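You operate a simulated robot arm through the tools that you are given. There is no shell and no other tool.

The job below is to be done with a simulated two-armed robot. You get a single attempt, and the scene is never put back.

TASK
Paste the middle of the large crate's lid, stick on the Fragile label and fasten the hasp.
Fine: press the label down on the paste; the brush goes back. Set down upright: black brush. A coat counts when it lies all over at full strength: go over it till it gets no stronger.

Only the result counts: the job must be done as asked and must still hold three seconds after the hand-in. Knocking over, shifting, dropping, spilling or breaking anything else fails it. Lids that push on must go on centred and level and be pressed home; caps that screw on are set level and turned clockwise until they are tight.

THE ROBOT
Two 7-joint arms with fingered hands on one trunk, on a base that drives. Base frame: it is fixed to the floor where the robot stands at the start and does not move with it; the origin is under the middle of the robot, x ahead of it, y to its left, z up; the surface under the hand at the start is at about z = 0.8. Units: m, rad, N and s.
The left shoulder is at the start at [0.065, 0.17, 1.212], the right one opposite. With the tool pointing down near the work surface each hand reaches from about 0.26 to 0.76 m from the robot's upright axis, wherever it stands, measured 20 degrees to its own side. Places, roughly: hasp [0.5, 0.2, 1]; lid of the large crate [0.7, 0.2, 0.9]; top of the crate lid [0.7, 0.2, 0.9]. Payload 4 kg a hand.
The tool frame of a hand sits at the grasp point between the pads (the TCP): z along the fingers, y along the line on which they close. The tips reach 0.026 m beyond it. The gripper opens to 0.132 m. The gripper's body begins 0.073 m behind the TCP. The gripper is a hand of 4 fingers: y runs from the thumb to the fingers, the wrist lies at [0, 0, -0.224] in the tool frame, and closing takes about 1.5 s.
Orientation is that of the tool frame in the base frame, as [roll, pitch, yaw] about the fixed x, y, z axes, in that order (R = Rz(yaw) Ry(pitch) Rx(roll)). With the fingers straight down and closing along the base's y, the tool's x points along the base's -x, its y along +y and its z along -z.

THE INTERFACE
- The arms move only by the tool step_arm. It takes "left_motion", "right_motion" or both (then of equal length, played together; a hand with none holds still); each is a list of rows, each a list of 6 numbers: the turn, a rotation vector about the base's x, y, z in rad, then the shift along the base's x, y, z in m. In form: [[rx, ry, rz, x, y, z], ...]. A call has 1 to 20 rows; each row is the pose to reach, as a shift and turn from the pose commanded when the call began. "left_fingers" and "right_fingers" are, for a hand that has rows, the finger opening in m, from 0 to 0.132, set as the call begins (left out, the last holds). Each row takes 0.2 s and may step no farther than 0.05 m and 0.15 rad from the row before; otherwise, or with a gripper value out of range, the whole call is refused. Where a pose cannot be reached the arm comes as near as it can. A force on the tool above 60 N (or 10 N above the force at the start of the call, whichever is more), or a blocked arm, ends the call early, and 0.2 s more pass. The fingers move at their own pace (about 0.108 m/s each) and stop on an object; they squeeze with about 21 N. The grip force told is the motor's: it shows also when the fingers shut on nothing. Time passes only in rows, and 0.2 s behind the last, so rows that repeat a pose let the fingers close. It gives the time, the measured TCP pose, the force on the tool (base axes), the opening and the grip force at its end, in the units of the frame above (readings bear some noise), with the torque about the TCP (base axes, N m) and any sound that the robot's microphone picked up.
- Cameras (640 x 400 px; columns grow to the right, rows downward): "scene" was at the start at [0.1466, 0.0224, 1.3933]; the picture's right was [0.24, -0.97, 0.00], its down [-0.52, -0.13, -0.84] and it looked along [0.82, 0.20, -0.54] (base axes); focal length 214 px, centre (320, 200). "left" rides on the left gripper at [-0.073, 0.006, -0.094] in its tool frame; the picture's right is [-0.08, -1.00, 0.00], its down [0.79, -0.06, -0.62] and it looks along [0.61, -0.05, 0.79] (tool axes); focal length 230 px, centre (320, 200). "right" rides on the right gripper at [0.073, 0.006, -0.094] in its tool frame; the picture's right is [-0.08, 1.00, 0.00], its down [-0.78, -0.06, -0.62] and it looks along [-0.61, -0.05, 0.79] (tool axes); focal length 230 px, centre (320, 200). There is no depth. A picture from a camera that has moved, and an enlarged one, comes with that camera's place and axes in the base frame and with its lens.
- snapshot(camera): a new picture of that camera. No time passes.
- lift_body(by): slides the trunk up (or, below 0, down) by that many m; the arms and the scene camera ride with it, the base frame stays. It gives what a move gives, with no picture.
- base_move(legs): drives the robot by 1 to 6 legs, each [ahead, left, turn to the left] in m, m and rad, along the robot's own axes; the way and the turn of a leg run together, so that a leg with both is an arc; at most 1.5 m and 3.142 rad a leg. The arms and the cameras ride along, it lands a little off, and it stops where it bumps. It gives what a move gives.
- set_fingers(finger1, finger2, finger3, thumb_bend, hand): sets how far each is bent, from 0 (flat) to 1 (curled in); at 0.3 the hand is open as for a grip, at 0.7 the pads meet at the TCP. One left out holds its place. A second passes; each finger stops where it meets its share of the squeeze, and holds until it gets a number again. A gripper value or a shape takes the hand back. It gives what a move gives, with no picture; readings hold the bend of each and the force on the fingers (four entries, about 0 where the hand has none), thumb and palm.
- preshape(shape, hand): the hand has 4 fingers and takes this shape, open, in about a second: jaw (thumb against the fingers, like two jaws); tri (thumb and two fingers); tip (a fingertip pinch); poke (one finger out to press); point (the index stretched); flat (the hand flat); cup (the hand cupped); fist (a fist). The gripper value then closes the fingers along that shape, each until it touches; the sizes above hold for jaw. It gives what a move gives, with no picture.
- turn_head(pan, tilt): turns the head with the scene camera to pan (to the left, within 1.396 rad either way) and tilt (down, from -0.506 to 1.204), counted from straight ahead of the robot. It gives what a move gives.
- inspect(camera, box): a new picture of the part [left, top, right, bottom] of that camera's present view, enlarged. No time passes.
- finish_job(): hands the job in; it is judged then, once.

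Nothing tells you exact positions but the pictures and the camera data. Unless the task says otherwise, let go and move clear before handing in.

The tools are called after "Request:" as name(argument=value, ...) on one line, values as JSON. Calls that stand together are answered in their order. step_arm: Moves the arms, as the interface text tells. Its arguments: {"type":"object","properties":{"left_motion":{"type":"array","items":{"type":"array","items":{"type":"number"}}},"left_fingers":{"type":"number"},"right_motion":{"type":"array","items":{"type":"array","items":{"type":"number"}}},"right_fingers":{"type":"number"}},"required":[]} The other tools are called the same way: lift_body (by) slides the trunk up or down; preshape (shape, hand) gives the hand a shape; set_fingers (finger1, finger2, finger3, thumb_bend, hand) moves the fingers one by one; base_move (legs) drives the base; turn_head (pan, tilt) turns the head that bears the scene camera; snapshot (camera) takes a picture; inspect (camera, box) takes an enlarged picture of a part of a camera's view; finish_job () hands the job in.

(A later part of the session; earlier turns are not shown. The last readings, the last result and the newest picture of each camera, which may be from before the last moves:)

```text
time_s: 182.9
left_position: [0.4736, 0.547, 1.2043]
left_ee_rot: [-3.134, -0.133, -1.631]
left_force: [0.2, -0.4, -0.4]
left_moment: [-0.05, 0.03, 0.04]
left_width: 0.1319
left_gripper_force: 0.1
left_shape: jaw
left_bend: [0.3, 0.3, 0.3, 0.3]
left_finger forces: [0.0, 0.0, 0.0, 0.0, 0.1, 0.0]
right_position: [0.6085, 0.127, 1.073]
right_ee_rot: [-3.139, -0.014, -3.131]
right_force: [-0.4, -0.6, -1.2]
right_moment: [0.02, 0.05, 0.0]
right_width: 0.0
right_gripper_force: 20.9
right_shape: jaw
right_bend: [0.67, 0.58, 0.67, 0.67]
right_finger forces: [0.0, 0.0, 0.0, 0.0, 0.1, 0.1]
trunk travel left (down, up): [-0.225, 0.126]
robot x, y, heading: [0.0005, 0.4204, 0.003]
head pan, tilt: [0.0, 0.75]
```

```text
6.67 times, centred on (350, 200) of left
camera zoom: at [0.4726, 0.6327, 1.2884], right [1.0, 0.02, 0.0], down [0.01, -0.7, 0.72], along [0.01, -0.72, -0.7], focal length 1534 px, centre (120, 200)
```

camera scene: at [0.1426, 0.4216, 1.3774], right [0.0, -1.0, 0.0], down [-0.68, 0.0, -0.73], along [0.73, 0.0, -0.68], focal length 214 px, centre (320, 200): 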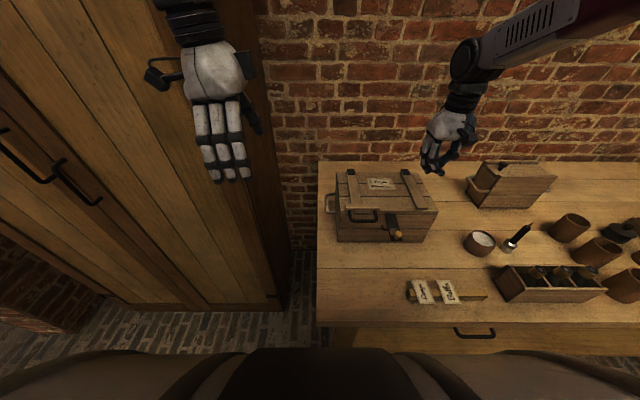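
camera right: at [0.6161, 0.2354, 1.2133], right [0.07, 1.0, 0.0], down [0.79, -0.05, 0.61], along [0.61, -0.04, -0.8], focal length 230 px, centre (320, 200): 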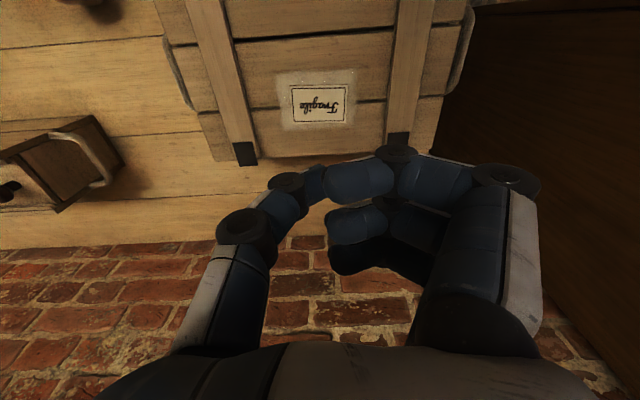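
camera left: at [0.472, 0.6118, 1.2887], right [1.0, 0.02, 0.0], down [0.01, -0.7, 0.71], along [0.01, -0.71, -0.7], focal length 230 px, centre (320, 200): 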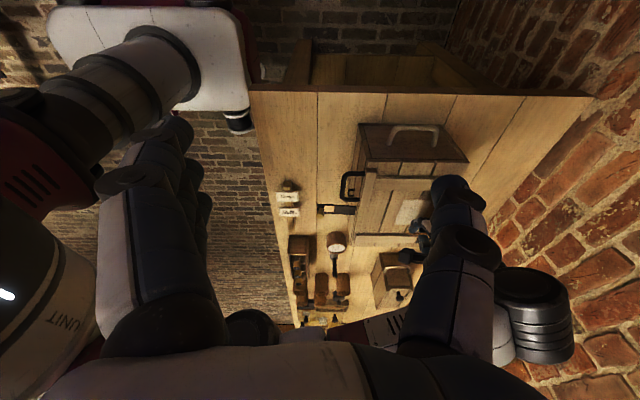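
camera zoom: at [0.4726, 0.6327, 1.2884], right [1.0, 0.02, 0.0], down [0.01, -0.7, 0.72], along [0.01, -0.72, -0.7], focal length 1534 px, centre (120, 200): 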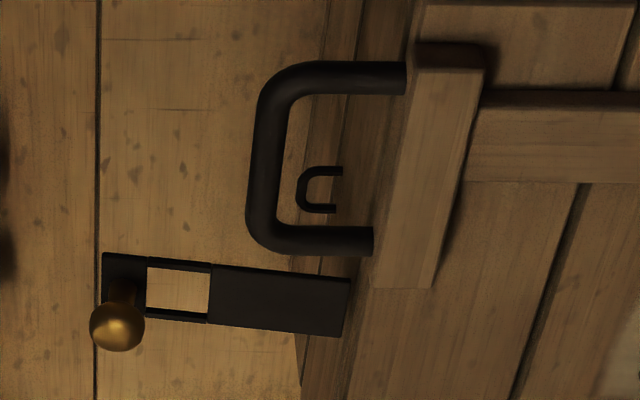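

The strap is now nearly horizontal: hinge at about (0.558, 0.226, 0.93), knob at (0.477, 0.226, 0.951), staple at (0.553, 0.226, 0.882). I'll push the knob along its arc with a 45°-pitched closed hand. First I back the base off a little for room.

Request:
base_move(legs=[[-0.12, 0, 0]])

Request:
step_arm(right_motion=[[0, -0.1, 0, -0.01, 0.015, 0.01], [0, -0.2, 0, -0.02, 0.03, 0.02], [0, -0.3, 0, -0.03, 0.045, 0.02], [0, -0.4, 0, -0.04, 0.06, 0.02], [0, -0.5, 0, -0.05, 0.075, 0.02], [0, -0.6, 0, -0.06, 0.09, 0.02], [0, -0.7, 0, -0.065, 0.098, 0.02], [0, -0.785, 0, -0.068, 0.099, 0.02], [0, -0.785, 0, -0.068, 0.099, 0.02]])

Request:
snapshot(camera="scene")

Request:
snapshot(camera="right")

Request:
snapshot(camera="left")

```text
time_s: 184.1
left_position: [0.3532, 0.548, 1.2046]
left_ee_rot: [-3.134, -0.133, -1.632]
left_force: [0.5, 0.5, -0.4]
left_moment: [0.01, 0.01, 0.0]
left_width: 0.1316
left_gripper_force: 0.2
left_shape: jaw
left_bend: [0.3, 0.3, 0.3, 0.3]
left_finger forces: [0.0, 0.0, 0.1, 0.1, 0.0, 0.0]
right_position: [0.4885, 0.1264, 1.0734]
right_ee_rot: [-3.139, -0.012, -3.13]
right_force: [-0.8, 0.1, -0.1]
right_moment: [0.0, -0.01, 0.01]
right_width: 0.0001
right_gripper_force: 21.3
right_shape: jaw
right_bend: [0.67, 0.58, 0.67, 0.67]
right_finger forces: [0.0, 0.1, 0.0, 0.0, 0.0, 0.0]
trunk travel left (down, up): [-0.225, 0.126]
robot x, y, heading: [-0.1205, 0.4184, 0.001]
head pan, tilt: [0.0, 0.75]
```

```text
time_s: 186.1
left_position: [0.3526, 0.5472, 1.2046]
left_ee_rot: [-3.135, -0.134, -1.631]
left_force: [-0.3, -0.5, -0.7]
left_moment: [-0.01, -0.04, 0.02]
left_width: 0.132
left_gripper_force: 0.1
left_shape: jaw
left_bend: [0.3, 0.3, 0.3, 0.3]
left_finger forces: [0.0, 0.1, 0.0, 0.0, 0.0, 0.0]
right_position: [0.4221, 0.224, 1.0931]
right_ee_rot: [-3.129, 0.772, -3.129]
right_force: [-0.3, 0.3, 0.2]
right_moment: [0.0, 0.01, -0.01]
right_width: 0.0
right_gripper_force: 21.3
right_shape: jaw
right_bend: [0.67, 0.58, 0.67, 0.67]
right_finger forces: [0.1, 0.0, 0.0, 0.1, 0.1, 0.0]
trunk travel left (down, up): [-0.225, 0.126]
robot x, y, heading: [-0.1244, 0.4185, 0.005]
head pan, tilt: [0.0, 0.75]
```

```text
taken
camera scene: at [0.0225, 0.4202, 1.3775], right [0.0, -1.0, 0.0], down [-0.68, 0.0, -0.73], along [0.73, 0.0, -0.68], focal length 214 px, centre (320, 200)
```

scene: 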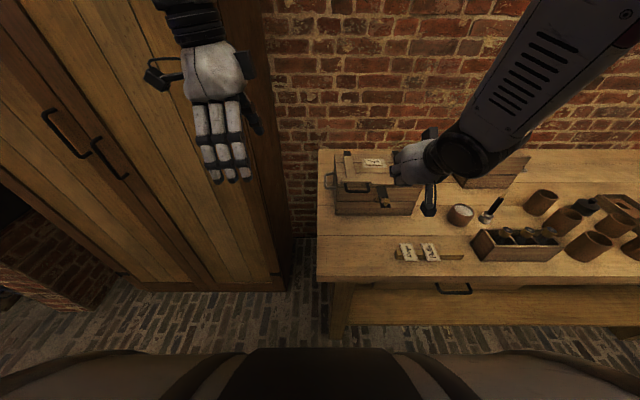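

```text
taken
camera right: at [0.3041, 0.2302, 1.1088], right [0.05, 1.0, 0.05], down [0.13, -0.05, 0.99], along [0.99, -0.04, -0.13], focal length 230 px, centre (320, 200)
```

right: 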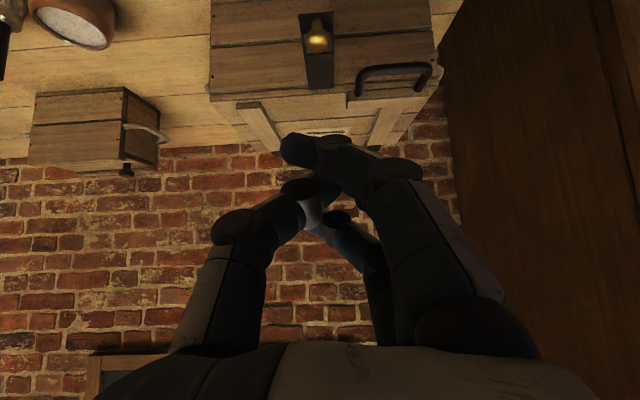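

```text
taken
camera left: at [0.3525, 0.6315, 1.2887], right [1.0, 0.02, 0.0], down [0.01, -0.7, 0.72], along [0.01, -0.72, -0.7], focal length 230 px, centre (320, 200)
```

left: 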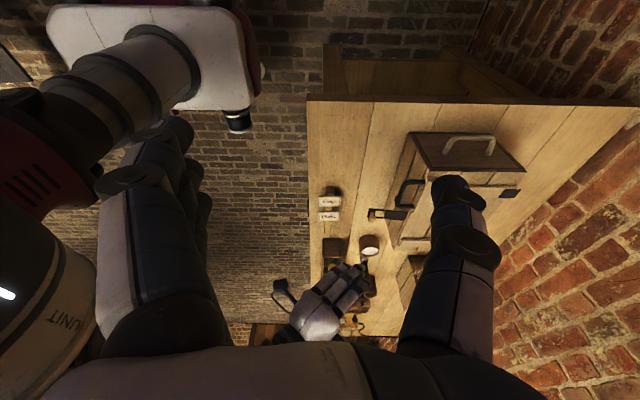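

The pitched hand is reachable and its camera looks straight at the hasp. I bring the closed fingertips just above the knob.

Request:
step_arm(right_motion=[[0, 0, 0, 0.01, 0.002, -0.03], [0, 0, 0, 0.02, 0.002, -0.06], [0, 0, 0, 0.03, 0.002, -0.085], [0, 0, 0, 0.034, 0.002, -0.095], [0, 0, 0, 0.034, 0.002, -0.095]])

Request:
snapshot(camera="right")

Request:
inspect(camera="left", box=[350, 180, 446, 260])

Request:
inspect(camera="scene", box=[340, 150, 436, 220])

```text
time_s: 187.3
left_position: [0.3545, 0.5478, 1.2043]
left_ee_rot: [-3.135, -0.134, -1.634]
left_force: [0.8, -0.5, 0.5]
left_moment: [-0.01, -0.01, -0.03]
left_width: 0.1317
left_gripper_force: 0.0
left_shape: jaw
left_bend: [0.3, 0.3, 0.3, 0.3]
left_finger forces: [0.1, 0.1, 0.0, 0.0, 0.0, 0.1]
right_position: [0.4588, 0.215, 1.0048]
right_ee_rot: [3.065, 0.778, 3.042]
right_force: [1.1, -0.3, -0.3]
right_moment: [0.03, 0.03, 0.01]
right_width: 0.0
right_gripper_force: 21.0
right_shape: jaw
right_bend: [0.67, 0.58, 0.67, 0.67]
right_finger forces: [0.1, 0.1, 0.1, 0.0, 0.0, 0.1]
trunk travel left (down, up): [-0.225, 0.126]
robot x, y, heading: [-0.1216, 0.4203, -0.0]
head pan, tilt: [0.0, 0.75]
```

```text
taken
camera right: at [0.3421, 0.2255, 1.021], right [0.1, 0.99, 0.11], down [0.12, -0.12, 0.99], along [0.99, -0.09, -0.13], focal length 230 px, centre (320, 200)
```

right: 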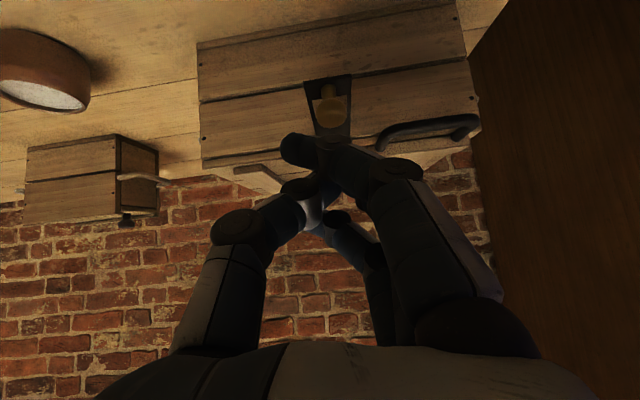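

```text
5.00 times, centred on (398, 220) of left
camera zoom: at [0.3524, 0.632, 1.2887], right [1.0, 0.02, 0.0], down [0.01, -0.7, 0.72], along [0.01, -0.72, -0.7], focal length 1150 px, centre (-70, 100)
```

zoom: 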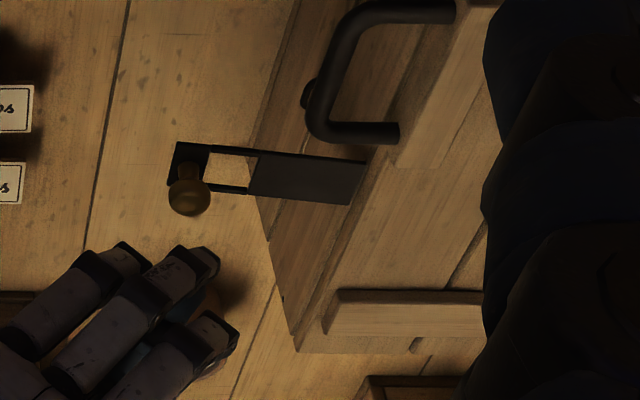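

```text
5.71 times, centred on (388, 185) of scene
camera zoom: at [0.0223, 0.4206, 1.3775], right [0.0, -1.0, 0.0], down [-0.68, 0.0, -0.73], along [0.73, 0.0, -0.68], focal length 1226 px, centre (-69, 286)
```

zoom: 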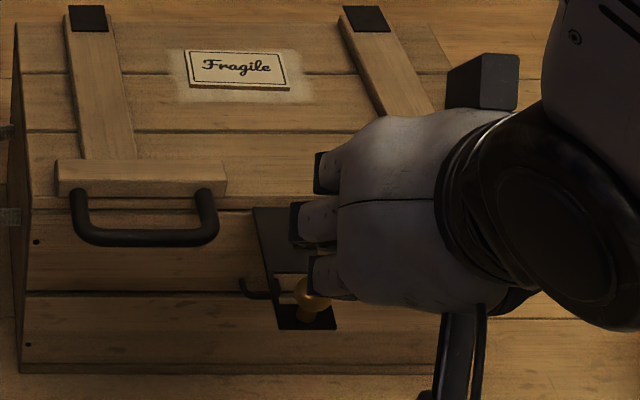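

The arm is straining toward a wrist limit here (1 cm off). I shift the base 0.1 m left for a more natural posture and bring the hand back in line.

Request:
step_arm(right_motion=[[0, 0, 0, -0.02, 0, 0.02], [0, 0, 0, -0.04, 0, 0.04], [0, 0, 0, -0.04, 0, 0.04]])

Request:
base_move(legs=[[0, 0.1, 0]])

Request:
step_arm(right_motion=[[0, 0, 0, 0, -0.03, 0], [0, 0, 0, 0, -0.06, 0], [0, 0, 0, 0, -0.09, 0], [0, 0, 0, 0, -0.09, 0]])

Request:
snapshot(camera="right")

Request:
snapshot(camera="scene")

```text
time_s: 188.1
left_position: [0.354, 0.5473, 1.2047]
left_ee_rot: [-3.133, -0.133, -1.631]
left_force: [-0.8, 0.1, 0.5]
left_moment: [-0.03, 0.01, 0.0]
left_width: 0.1318
left_gripper_force: 0.1
left_shape: jaw
left_bend: [0.3, 0.3, 0.3, 0.3]
left_finger forces: [0.0, 0.0, 0.0, 0.0, 0.0, 0.1]
right_position: [0.4158, 0.218, 1.0374]
right_ee_rot: [3.058, 0.759, 3.046]
right_force: [0.2, -0.2, 0.0]
right_moment: [-0.01, 0.01, -0.01]
right_width: 0.0
right_gripper_force: 21.4
right_shape: jaw
right_bend: [0.67, 0.58, 0.67, 0.67]
right_finger forces: [0.1, 0.1, 0.1, 0.0, 0.0, 0.0]
trunk travel left (down, up): [-0.225, 0.126]
robot x, y, heading: [-0.1203, 0.419, 0.008]
head pan, tilt: [0.0, 0.75]
```

```text
time_s: 189.7
left_position: [0.3535, 0.649, 1.204]
left_ee_rot: [-3.134, -0.133, -1.631]
left_force: [0.0, -0.2, -0.3]
left_moment: [-0.04, 0.02, 0.02]
left_width: 0.1322
left_gripper_force: 0.1
left_shape: jaw
left_bend: [0.3, 0.3, 0.3, 0.3]
left_finger forces: [0.0, 0.1, 0.0, 0.0, 0.0, 0.1]
right_position: [0.4183, 0.3223, 1.0413]
right_ee_rot: [3.052, 0.77, 3.046]
right_force: [0.3, -0.1, -0.9]
right_moment: [-0.02, -0.03, -0.01]
right_width: 0.0001
right_gripper_force: 21.2
right_shape: jaw
right_bend: [0.67, 0.58, 0.67, 0.67]
right_finger forces: [0.0, 0.0, 0.0, 0.0, 0.0, 0.0]
trunk travel left (down, up): [-0.225, 0.126]
robot x, y, heading: [-0.1237, 0.5186, 0.004]
head pan, tilt: [0.0, 0.75]
```

```text
time_s: 190.7
left_position: [0.3541, 0.6482, 1.2033]
left_ee_rot: [-3.135, -0.134, -1.631]
left_force: [-0.4, 0.1, 0.3]
left_moment: [-0.02, -0.01, -0.01]
left_width: 0.1318
left_gripper_force: 0.0
left_shape: jaw
left_bend: [0.3, 0.3, 0.3, 0.3]
left_finger forces: [0.1, 0.0, 0.2, 0.1, 0.1, 0.1]
right_position: [0.4173, 0.2324, 1.0429]
right_ee_rot: [3.053, 0.77, 3.046]
right_force: [-0.3, 0.1, -0.6]
right_moment: [0.02, 0.01, 0.01]
right_width: 0.0003
right_gripper_force: 20.8
right_shape: jaw
right_bend: [0.67, 0.58, 0.67, 0.67]
right_finger forces: [0.0, 0.0, 0.0, 0.1, 0.0, 0.0]
trunk travel left (down, up): [-0.225, 0.126]
robot x, y, heading: [-0.121, 0.5221, 0.002]
head pan, tilt: [0.0, 0.75]
```

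```text
taken
camera right: at [0.2998, 0.2406, 1.0591], right [0.09, 0.99, 0.12], down [0.13, -0.13, 0.98], along [0.99, -0.07, -0.14], focal length 230 px, centre (320, 200)
```

right: 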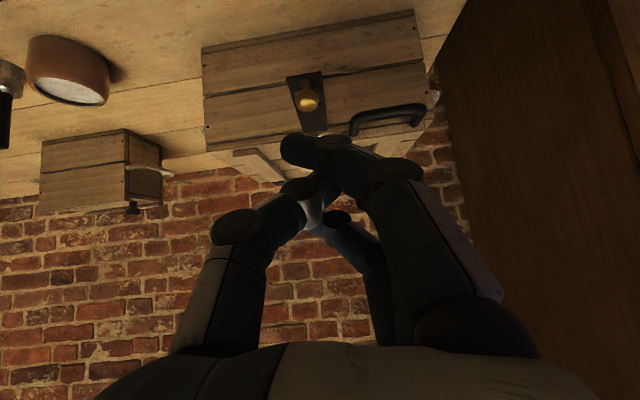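

```text
taken
camera scene: at [0.022, 0.5215, 1.3775], right [0.0, -1.0, 0.0], down [-0.68, 0.0, -0.73], along [0.73, 0.0, -0.68], focal length 214 px, centre (320, 200)
```

scene: 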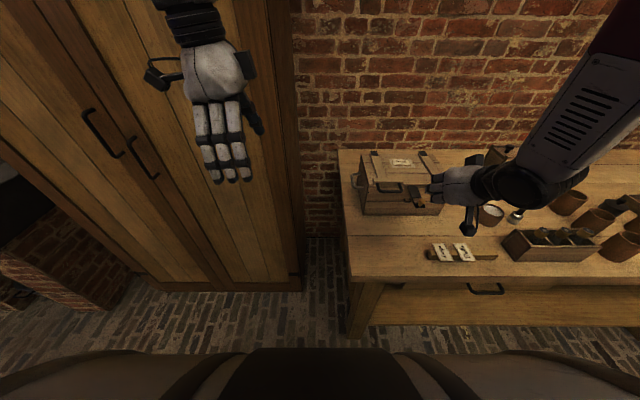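

Request:
step_arm(right_motion=[[-0.03, 0, 0.017, 0.01, -0.001, -0.015], [-0.06, 0, 0.034, 0.025, -0.002, -0.032], [-0.06, 0, 0.034, 0.038, -0.002, -0.046], [-0.06, 0, 0.034, 0.038, -0.002, -0.046]])

Request:
inspect(camera="right", box=[220, 40, 440, 200])

Request:
inspect(camera="scene", box=[380, 160, 460, 220])

Request:
snapshot(camera="left")

```text
time_s: 191.7
left_position: [0.3527, 0.6482, 1.204]
left_ee_rot: [-3.134, -0.133, -1.631]
left_force: [-0.8, -1.1, 0.4]
left_moment: [-0.01, 0.0, 0.0]
left_width: 0.1318
left_gripper_force: 0.1
left_shape: jaw
left_bend: [0.3, 0.3, 0.3, 0.3]
left_finger forces: [0.1, 0.1, 0.0, 0.1, 0.0, 0.1]
right_position: [0.4545, 0.2291, 0.996]
right_ee_rot: [3.136, 0.773, 3.14]
right_force: [0.3, -0.1, 0.1]
right_moment: [0.01, -0.06, -0.01]
right_width: 0.0
right_gripper_force: 20.9
right_shape: jaw
right_bend: [0.67, 0.58, 0.67, 0.67]
right_finger forces: [0.0, 0.0, 0.0, 0.1, 0.0, 0.0]
trunk travel left (down, up): [-0.225, 0.126]
robot x, y, heading: [-0.1195, 0.518, -0.002]
head pan, tilt: [0.0, 0.75]
```

```text
2.50 times, centred on (330, 120) of right
camera zoom: at [0.3375, 0.2353, 1.0121], right [0.05, 1.0, 0.06], down [0.13, -0.06, 0.99], along [0.99, -0.05, -0.13], focal length 575 px, centre (295, 400)
```

zoom: 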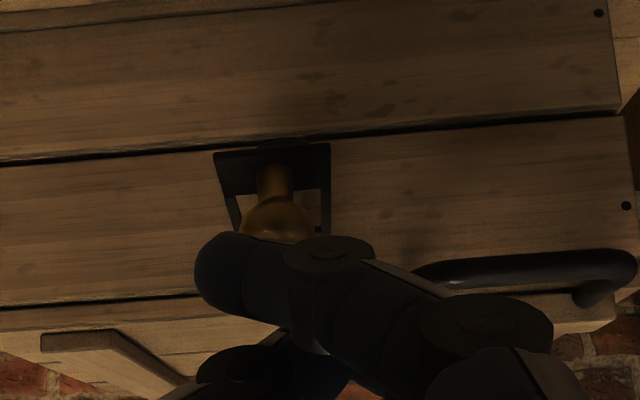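

```text
6.67 times, centred on (420, 190) of scene
camera zoom: at [0.0217, 0.5207, 1.3776], right [0.0, -1.0, 0.0], down [-0.68, 0.0, -0.73], along [0.73, 0.0, -0.68], focal length 1430 px, centre (-347, 267)
```

zoom: 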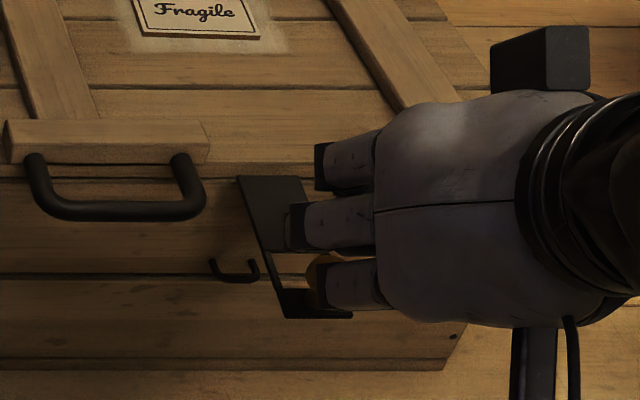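

```text
taken
camera left: at [0.3516, 0.7323, 1.2889], right [1.0, 0.02, 0.0], down [0.01, -0.7, 0.72], along [0.01, -0.72, -0.7], focal length 230 px, centre (320, 200)
```

left: 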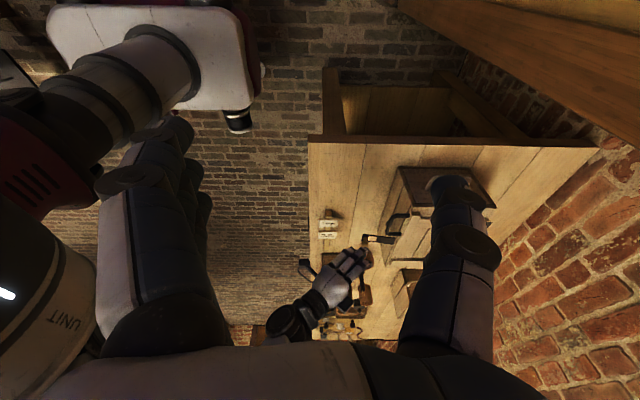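

The posture is accurate now, with the fingertips right on top of the knob. I push down along the first part of the arc.

Request:
step_arm(right_motion=[[0, 0, 0, -0.001, 0.003, -0.012], [0, 0, 0, -0.003, 0.004, -0.026], [0, 0, 0, -0.0045, 0.004, -0.04], [0, 0, 0, -0.0045, 0.004, -0.052], [0, 0, 0, -0.0045, 0.004, -0.052]])

Request:
inspect(camera="right", box=[220, 40, 440, 200])

Request:
inspect(camera="scene", box=[380, 160, 460, 220])

Request:
inspect(camera="left", box=[330, 215, 410, 275])

```text
time_s: 192.9
left_position: [0.3528, 0.6482, 1.2045]
left_ee_rot: [-3.135, -0.132, -1.632]
left_force: [0.0, -0.1, 0.3]
left_moment: [0.01, 0.02, -0.01]
left_width: 0.1318
left_gripper_force: 0.1
left_shape: jaw
left_bend: [0.3, 0.3, 0.3, 0.3]
left_finger forces: [0.0, 0.1, 0.0, 0.1, 0.0, 0.1]
right_position: [0.45, 0.2339, 0.9457]
right_ee_rot: [3.137, 0.773, 3.14]
right_force: [-1.3, 0.1, -0.2]
right_moment: [0.0, -0.01, -0.02]
right_width: 0.0
right_gripper_force: 21.1
right_shape: jaw
right_bend: [0.67, 0.58, 0.67, 0.67]
right_finger forces: [0.2, 0.0, 0.0, 0.0, 0.0, 0.1]
trunk travel left (down, up): [-0.225, 0.126]
robot x, y, heading: [-0.1191, 0.5189, 0.002]
head pan, tilt: [0.0, 0.75]
```

```text
2.50 times, centred on (330, 120) of right
camera zoom: at [0.3329, 0.2401, 0.9605], right [0.05, 1.0, 0.06], down [0.13, -0.06, 0.99], along [0.99, -0.05, -0.13], focal length 575 px, centre (295, 400)
```

zoom: 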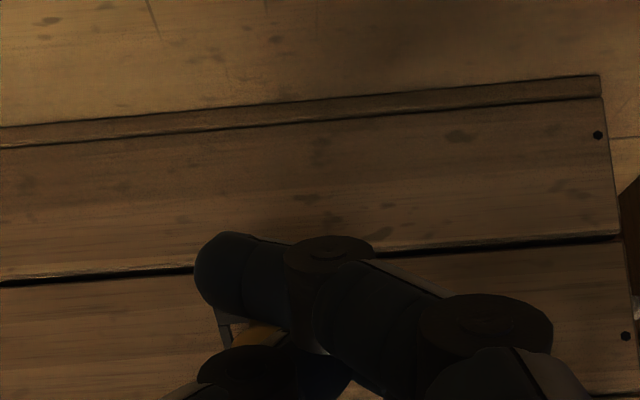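

```text
6.67 times, centred on (420, 190) of scene
camera zoom: at [0.022, 0.5207, 1.3776], right [0.0, -1.0, 0.0], down [-0.68, 0.0, -0.73], along [0.73, 0.0, -0.68], focal length 1430 px, centre (-347, 267)
```

zoom: 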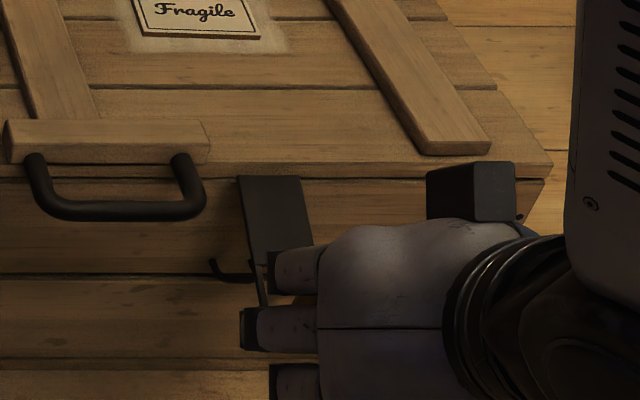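

```text
6.67 times, centred on (370, 245) of left
camera zoom: at [0.3518, 0.7323, 1.2888], right [1.0, 0.02, 0.0], down [0.01, -0.7, 0.72], along [0.01, -0.72, -0.7], focal length 1534 px, centre (-13, -100)
```

zoom: 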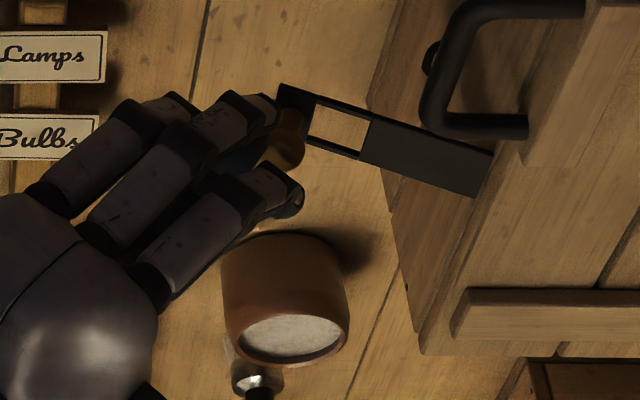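

The strap is swinging down with the knob cradled between the fingertips. I continue along the arc.

Request:
step_arm(right_motion=[[0, 0, 0, 0.001, 0, -0.013], [0, 0, 0, 0.0045, 0, -0.025], [0, 0, 0, 0.009, 0, -0.036], [0, 0, 0, 0.015, 0, -0.046], [0, 0, 0, 0.015, 0, -0.046]])

Request:
inspect(camera="scene", box=[380, 160, 460, 220])

Request:
inspect(camera="left", box=[330, 205, 410, 265])

```text
time_s: 194.1
left_position: [0.353, 0.6472, 1.2043]
left_ee_rot: [-3.134, -0.133, -1.629]
left_force: [0.0, -0.6, -0.5]
left_moment: [0.02, -0.01, 0.02]
left_width: 0.1319
left_gripper_force: 0.0
left_shape: jaw
left_bend: [0.3, 0.3, 0.3, 0.3]
left_finger forces: [0.1, 0.0, 0.0, 0.0, 0.0, 0.1]
right_position: [0.4665, 0.2339, 0.8984]
right_ee_rot: [3.136, 0.775, 3.139]
right_force: [0.1, 0.5, 0.0]
right_moment: [0.0, 0.0, 0.0]
right_width: 0.0
right_gripper_force: 21.3
right_shape: jaw
right_bend: [0.67, 0.58, 0.67, 0.67]
right_finger forces: [0.0, 0.1, 0.0, 0.0, 0.0, 0.1]
trunk travel left (down, up): [-0.225, 0.126]
robot x, y, heading: [-0.1214, 0.52, 0.006]
head pan, tilt: [0.0, 0.75]
```

```text
6.67 times, centred on (420, 190) of scene
camera zoom: at [0.022, 0.5207, 1.3776], right [0.0, -1.0, 0.0], down [-0.68, 0.0, -0.73], along [0.73, 0.0, -0.68], focal length 1430 px, centre (-347, 267)
```

zoom: 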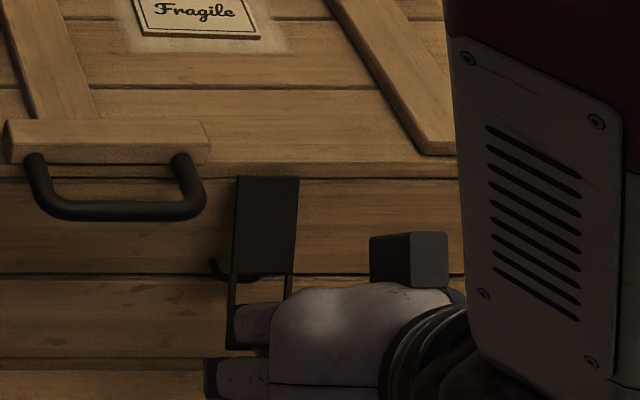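

```text
6.67 times, centred on (370, 235) of left
camera zoom: at [0.3518, 0.7323, 1.2888], right [1.0, 0.02, 0.0], down [0.01, -0.7, 0.72], along [0.01, -0.72, -0.7], focal length 1534 px, centre (-13, -33)
```

zoom: 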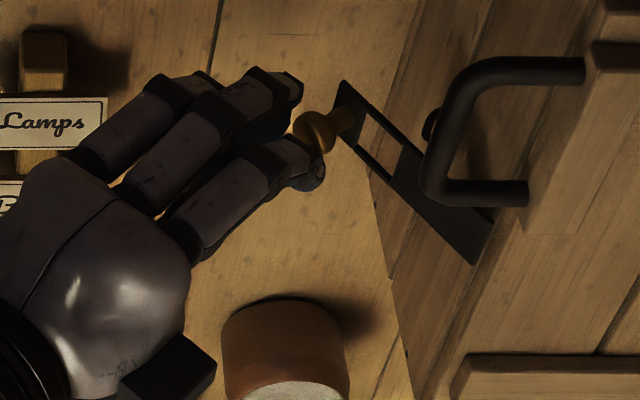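

Request:
step_arm(right_motion=[[0, 0, 0, 0.007, -0.002, -0.009], [0, 0, 0, 0.014, -0.004, -0.0166], [0, 0, 0, 0.023, -0.006, -0.024], [0, 0, 0, 0.0335, -0.006, -0.029], [0, 0, 0, 0.0335, -0.006, -0.029]])

Request:
inspect(camera="left", box=[330, 205, 410, 265])

Request:
inspect(camera="right", box=[220, 40, 440, 260])

```text
time_s: 195.3
left_position: [0.3532, 0.6465, 1.2048]
left_ee_rot: [-3.135, -0.131, -1.629]
left_force: [0.6, -0.1, -0.1]
left_moment: [0.02, 0.0, 0.0]
left_width: 0.132
left_gripper_force: 0.0
left_shape: jaw
left_bend: [0.3, 0.3, 0.3, 0.3]
left_finger forces: [0.0, 0.1, 0.0, 0.0, 0.1, 0.0]
right_position: [0.499, 0.2281, 0.8696]
right_ee_rot: [3.137, 0.771, 3.138]
right_force: [-0.5, 0.1, 0.5]
right_moment: [-0.03, -0.03, -0.03]
right_width: 0.0001
right_gripper_force: 20.6
right_shape: jaw
right_bend: [0.67, 0.58, 0.67, 0.67]
right_finger forces: [0.0, 0.1, 0.5, 0.0, 0.1, 0.1]
trunk travel left (down, up): [-0.225, 0.126]
robot x, y, heading: [-0.1222, 0.5193, 0.007]
head pan, tilt: [0.0, 0.75]
```

```text
6.67 times, centred on (370, 235) of left
camera zoom: at [0.3519, 0.7322, 1.2887], right [1.0, 0.02, 0.0], down [0.01, -0.7, 0.72], along [0.01, -0.72, -0.7], focal length 1534 px, centre (-13, -33)
```

zoom: 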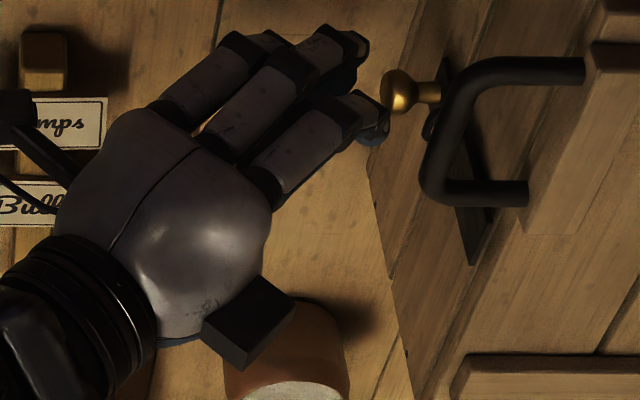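

```text
1.82 times, centred on (330, 150) of right
camera zoom: at [0.3818, 0.2333, 0.8856], right [0.05, 1.0, 0.06], down [0.13, -0.07, 0.99], along [0.99, -0.05, -0.13], focal length 418 px, centre (302, 291)
```

zoom: 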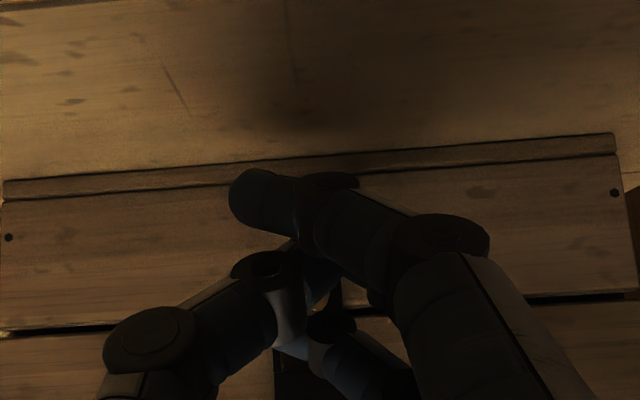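

The strap hangs nearly vertical over the staple. I re-aim the fingertip squarely at the knob and push it home toward the crate.

Request:
step_arm(right_motion=[[0, 0, 0, -0.012, 0, 0], [0, 0, 0, -0.012, 0, 0.01], [0, 0, 0, -0.002, 0, 0.01], [0, 0, 0, 0.006, 0, 0.01], [0, 0, 0, 0.01, 0, 0.01], [0, 0, 0, 0.01, 0, 0.01]])

Request:
inspect(camera="left", box=[350, 205, 410, 255])

Request:
snapshot(camera="scene")

```text
time_s: 196.7
left_position: [0.3522, 0.6482, 1.203]
left_ee_rot: [-3.133, -0.133, -1.63]
left_force: [1.0, -0.2, -0.9]
left_moment: [-0.01, 0.0, -0.04]
left_width: 0.1318
left_gripper_force: 0.1
left_shape: jaw
left_bend: [0.3, 0.3, 0.3, 0.3]
left_finger forces: [0.1, 0.0, 0.1, 0.0, 0.0, 0.1]
right_position: [0.5081, 0.2283, 0.8779]
right_ee_rot: [3.138, 0.772, 3.137]
right_force: [-3.2, 0.2, 0.5]
right_moment: [0.02, 0.05, 0.03]
right_width: 0.0002
right_gripper_force: 20.8
right_shape: jaw
right_bend: [0.67, 0.58, 0.67, 0.67]
right_finger forces: [0.0, 0.0, 0.0, 0.0, 0.0, 0.1]
trunk travel left (down, up): [-0.225, 0.126]
robot x, y, heading: [-0.1209, 0.5179, 0.003]
head pan, tilt: [0.0, 0.75]
```

```text
8.00 times, centred on (380, 230) of left
camera zoom: at [0.3516, 0.7322, 1.2888], right [1.0, 0.02, 0.0], down [0.01, -0.7, 0.72], along [0.01, -0.72, -0.7], focal length 1841 px, centre (-160, -40)
```

zoom: 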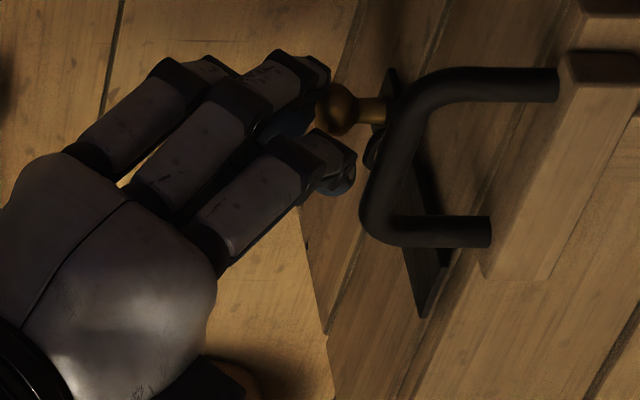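

```text
taken
camera scene: at [0.0217, 0.5207, 1.3776], right [0.0, -1.0, 0.0], down [-0.68, 0.0, -0.73], along [0.73, 0.0, -0.68], focal length 214 px, centre (320, 200)
```

scene: 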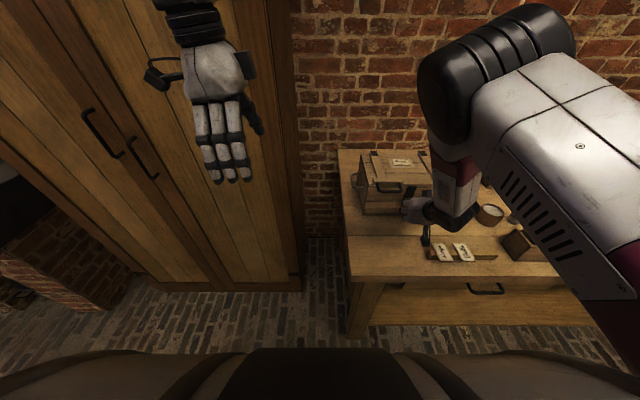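

Request:
step_arm(right_motion=[[0, 0, 0, 0.003, 0, 0], [0, 0, 0, 0.006, 0, 0], [0, 0, 0, 0.009, 0, 0], [0, 0, 0, 0.009, 0, 0]])

Request:
inspect(camera="left", box=[350, 205, 410, 255])

```text
time_s: 197.7
left_position: [0.3543, 0.6477, 1.204]
left_ee_rot: [-3.134, -0.132, -1.631]
left_force: [0.0, -0.5, 0.1]
left_moment: [-0.01, 0.02, -0.01]
left_width: 0.1322
left_gripper_force: 0.0
left_shape: jaw
left_bend: [0.3, 0.3, 0.3, 0.3]
left_finger forces: [0.0, 0.0, 0.0, 0.0, 0.0, 0.0]
right_position: [0.5183, 0.228, 0.8799]
right_ee_rot: [3.137, 0.774, 3.138]
right_force: [-5.4, 0.2, -1.3]
right_moment: [-0.02, 0.08, 0.04]
right_width: 0.0001
right_gripper_force: 20.6
right_shape: jaw
right_bend: [0.67, 0.58, 0.67, 0.67]
right_finger forces: [0.0, 0.0, 0.1, 0.0, 0.0, 0.1]
trunk travel left (down, up): [-0.225, 0.126]
robot x, y, heading: [-0.1211, 0.5176, 0.005]
head pan, tilt: [0.0, 0.75]
```

```text
8.00 times, centred on (380, 230) of left
camera zoom: at [0.3515, 0.7323, 1.2888], right [1.0, 0.02, 0.0], down [0.01, -0.7, 0.72], along [0.01, -0.72, -0.7], focal length 1841 px, centre (-160, -40)
```

zoom: 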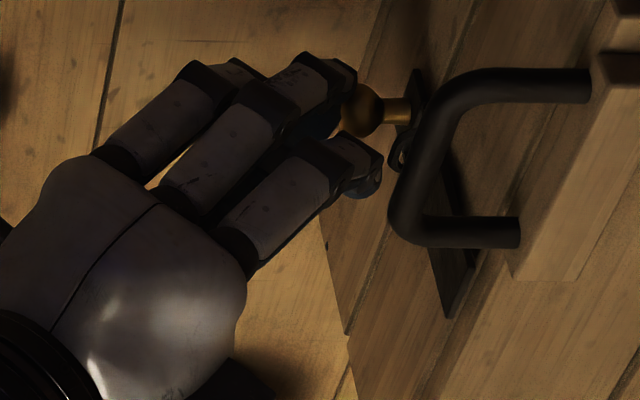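

That last push slid the crate back about 1 cm at only 5 N, so I stop pushing. I back the hand off and inspect the hasp and crate.

Request:
step_arm(right_motion=[[0, 0, 0, -0.015, 0, 0], [0, 0, 0, -0.04, 0, 0.01], [0, 0, 0, -0.075, -0.01, 0.03], [0, 0, 0, -0.11, -0.03, 0.06], [0, 0, 0, -0.13, -0.06, 0.1], [0, 0, 0, -0.13, -0.1, 0.12], [0, 0, 0, -0.13, -0.13, 0.12], [0, 0, 0, -0.13, -0.13, 0.12]])

Request:
snapshot(camera="scene")

Request:
inspect(camera="scene", box=[350, 140, 462, 220])

Request:
inspect(camera="left", box=[350, 205, 410, 255])

Request:
snapshot(camera="right")

```text
refused: row 4 steps farther than a row can; nothing moved
```

```text
taken
camera scene: at [0.0217, 0.5207, 1.3776], right [0.0, -1.0, 0.0], down [-0.68, 0.0, -0.73], along [0.73, 0.0, -0.68], focal length 214 px, centre (320, 200)
```

scene: 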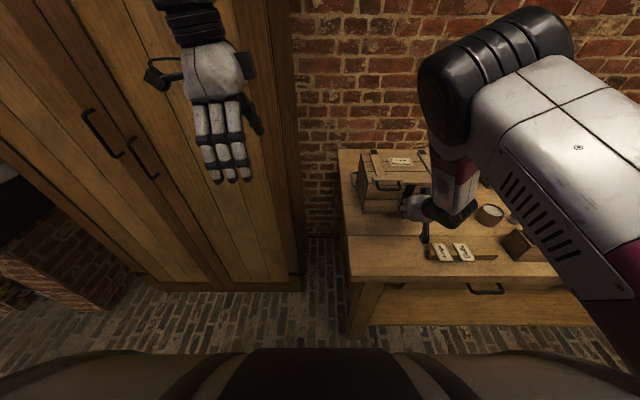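

```text
5.00 times, centred on (406, 180) of scene
camera zoom: at [0.0217, 0.5207, 1.3776], right [0.0, -1.0, 0.0], down [-0.68, 0.0, -0.73], along [0.73, 0.0, -0.68], focal length 1072 px, centre (-110, 300)
```

zoom: 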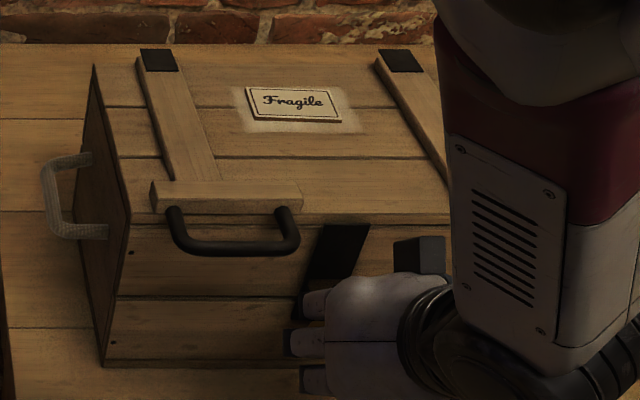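

```text
8.00 times, centred on (380, 230) of left
camera zoom: at [0.3515, 0.7323, 1.2888], right [1.0, 0.02, 0.0], down [0.01, -0.7, 0.72], along [0.01, -0.72, -0.7], focal length 1841 px, centre (-160, -40)
```

zoom: 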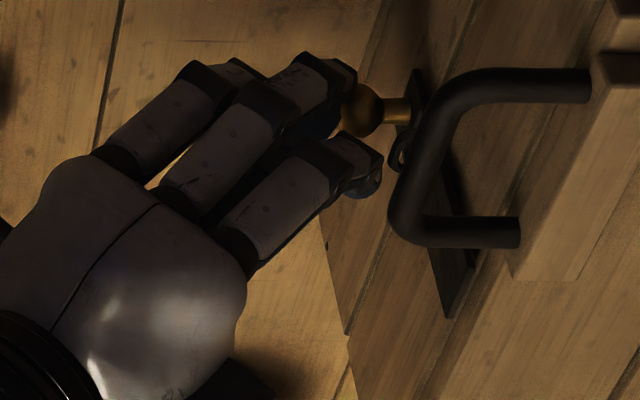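

```text
taken
camera right: at [0.4003, 0.2331, 0.8958], right [0.05, 1.0, 0.06], down [0.13, -0.06, 0.99], along [0.99, -0.05, -0.13], focal length 230 px, centre (320, 200)
```

right: 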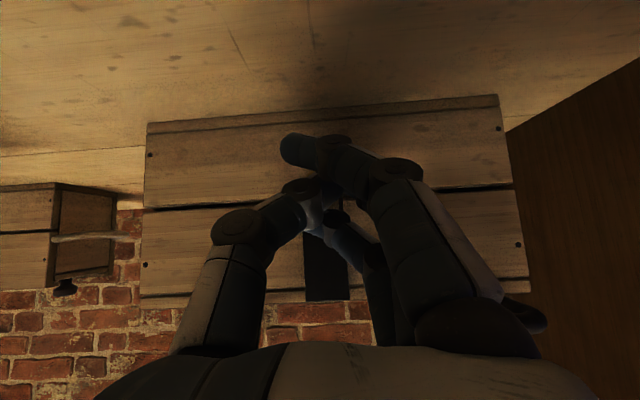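

Request:
step_arm(right_motion=[[0, 0, 0, -0.015, 0, 0], [0, 0, 0, -0.04, 0, 0.01], [0, 0, 0, -0.07, -0.01, 0.03], [0, 0, 0, -0.09, -0.025, 0.06], [0, 0, 0, -0.1, -0.05, 0.09], [0, 0, 0, -0.1, -0.085, 0.11], [0, 0, 0, -0.1, -0.12, 0.12], [0, 0, 0, -0.1, -0.12, 0.12]])

Request:
snapshot(camera="scene")

Request:
inspect(camera="scene", box=[350, 140, 462, 220])

Request:
inspect(camera="left", box=[350, 205, 410, 255])

Request:
snapshot(camera="right")

```text
time_s: 199.5
left_position: [0.3528, 0.648, 1.204]
left_ee_rot: [-3.135, -0.134, -1.631]
left_force: [-0.8, 0.4, 0.7]
left_moment: [-0.02, 0.0, -0.02]
left_width: 0.1318
left_gripper_force: 0.0
left_shape: jaw
left_bend: [0.3, 0.3, 0.3, 0.3]
left_finger forces: [0.1, 0.1, 0.0, 0.0, 0.0, 0.1]
right_position: [0.4182, 0.1087, 0.9997]
right_ee_rot: [3.136, 0.772, 3.14]
right_force: [-0.1, 0.2, -0.8]
right_moment: [0.01, 0.0, -0.02]
right_width: 0.0
right_gripper_force: 21.0
right_shape: jaw
right_bend: [0.67, 0.58, 0.67, 0.67]
right_finger forces: [0.1, 0.0, 0.0, 0.1, 0.1, 0.0]
trunk travel left (down, up): [-0.225, 0.126]
robot x, y, heading: [-0.1184, 0.5194, 0.007]
head pan, tilt: [0.0, 0.75]
```

```text
taken
camera scene: at [0.0222, 0.5213, 1.3775], right [0.0, -1.0, 0.0], down [-0.68, 0.0, -0.73], along [0.73, 0.0, -0.68], focal length 214 px, centre (320, 200)
```

scene: 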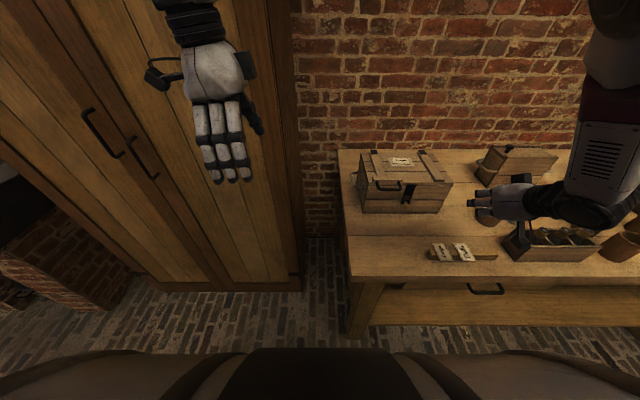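

```text
5.00 times, centred on (406, 180) of scene
camera zoom: at [0.0222, 0.5213, 1.3775], right [0.0, -1.0, 0.0], down [-0.68, 0.0, -0.73], along [0.73, 0.0, -0.68], focal length 1072 px, centre (-110, 300)
```

zoom: 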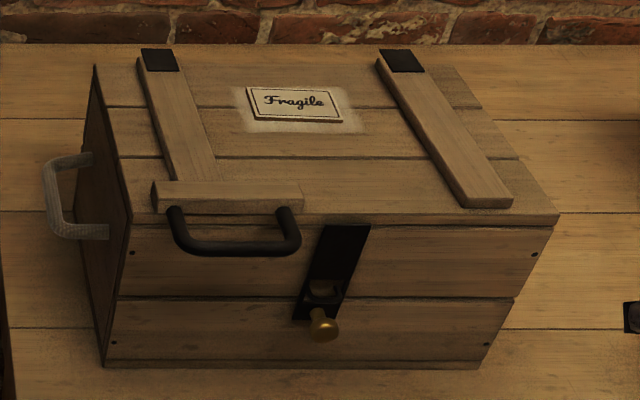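

```text
8.00 times, centred on (380, 230) of left
camera zoom: at [0.352, 0.7329, 1.2886], right [1.0, 0.02, 0.0], down [0.01, -0.7, 0.72], along [0.01, -0.72, -0.7], focal length 1841 px, centre (-160, -40)
```

zoom: 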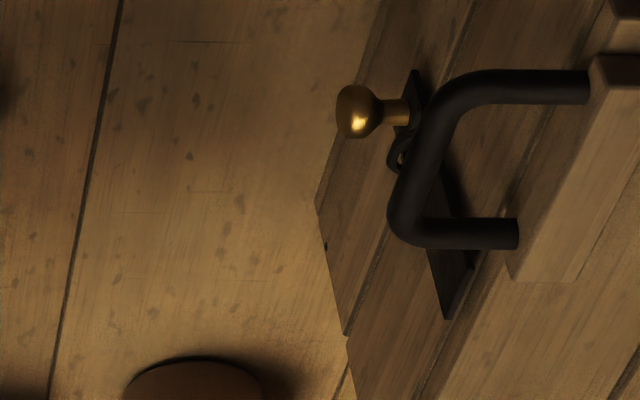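

```text
taken
camera right: at [0.3012, 0.1135, 1.0155], right [0.05, 1.0, 0.06], down [0.13, -0.06, 0.99], along [0.99, -0.05, -0.13], focal length 230 px, centre (320, 200)
```

right: 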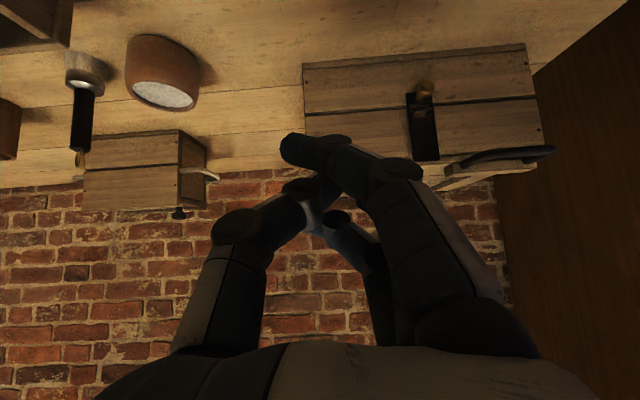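

The hasp hangs down with the staple showing through its slot. I zoom in to check that it is seated flush and whether anything remains to be fastened.

Request:
inspect(camera="scene", box=[396, 180, 436, 214])

Request:
inspect(camera="right", box=[380, 60, 470, 180])

Request:
inspect(camera="left", box=[364, 205, 396, 235])

```text
11.76 times, centred on (416, 197) of scene
camera zoom: at [0.0222, 0.5213, 1.3775], right [0.0, -1.0, 0.0], down [-0.68, 0.0, -0.73], along [0.73, 0.0, -0.68], focal length 2523 px, centre (-809, 235)
```

zoom: 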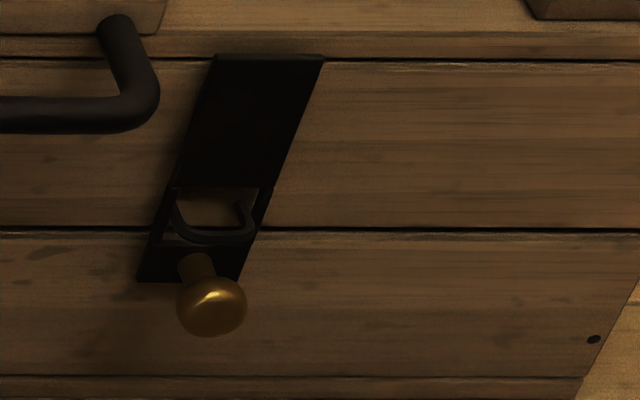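

```text
3.33 times, centred on (425, 120) of right
camera zoom: at [0.3012, 0.1135, 1.0155], right [0.05, 1.0, 0.06], down [0.13, -0.06, 0.99], along [0.99, -0.05, -0.13], focal length 767 px, centre (-30, 467)
```

zoom: 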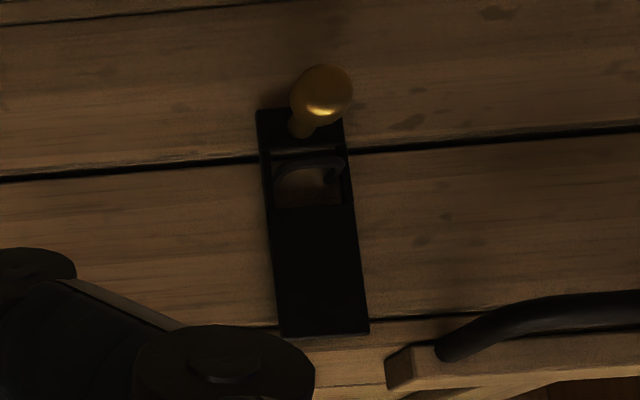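

```text
13.33 times, centred on (380, 220) of left
camera zoom: at [0.352, 0.7329, 1.2886], right [1.0, 0.02, 0.0], down [0.01, -0.7, 0.72], along [0.01, -0.72, -0.7], focal length 3068 px, centre (-480, -67)
```

zoom: 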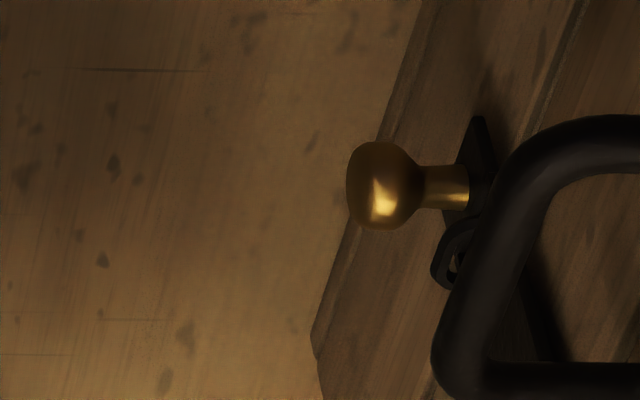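

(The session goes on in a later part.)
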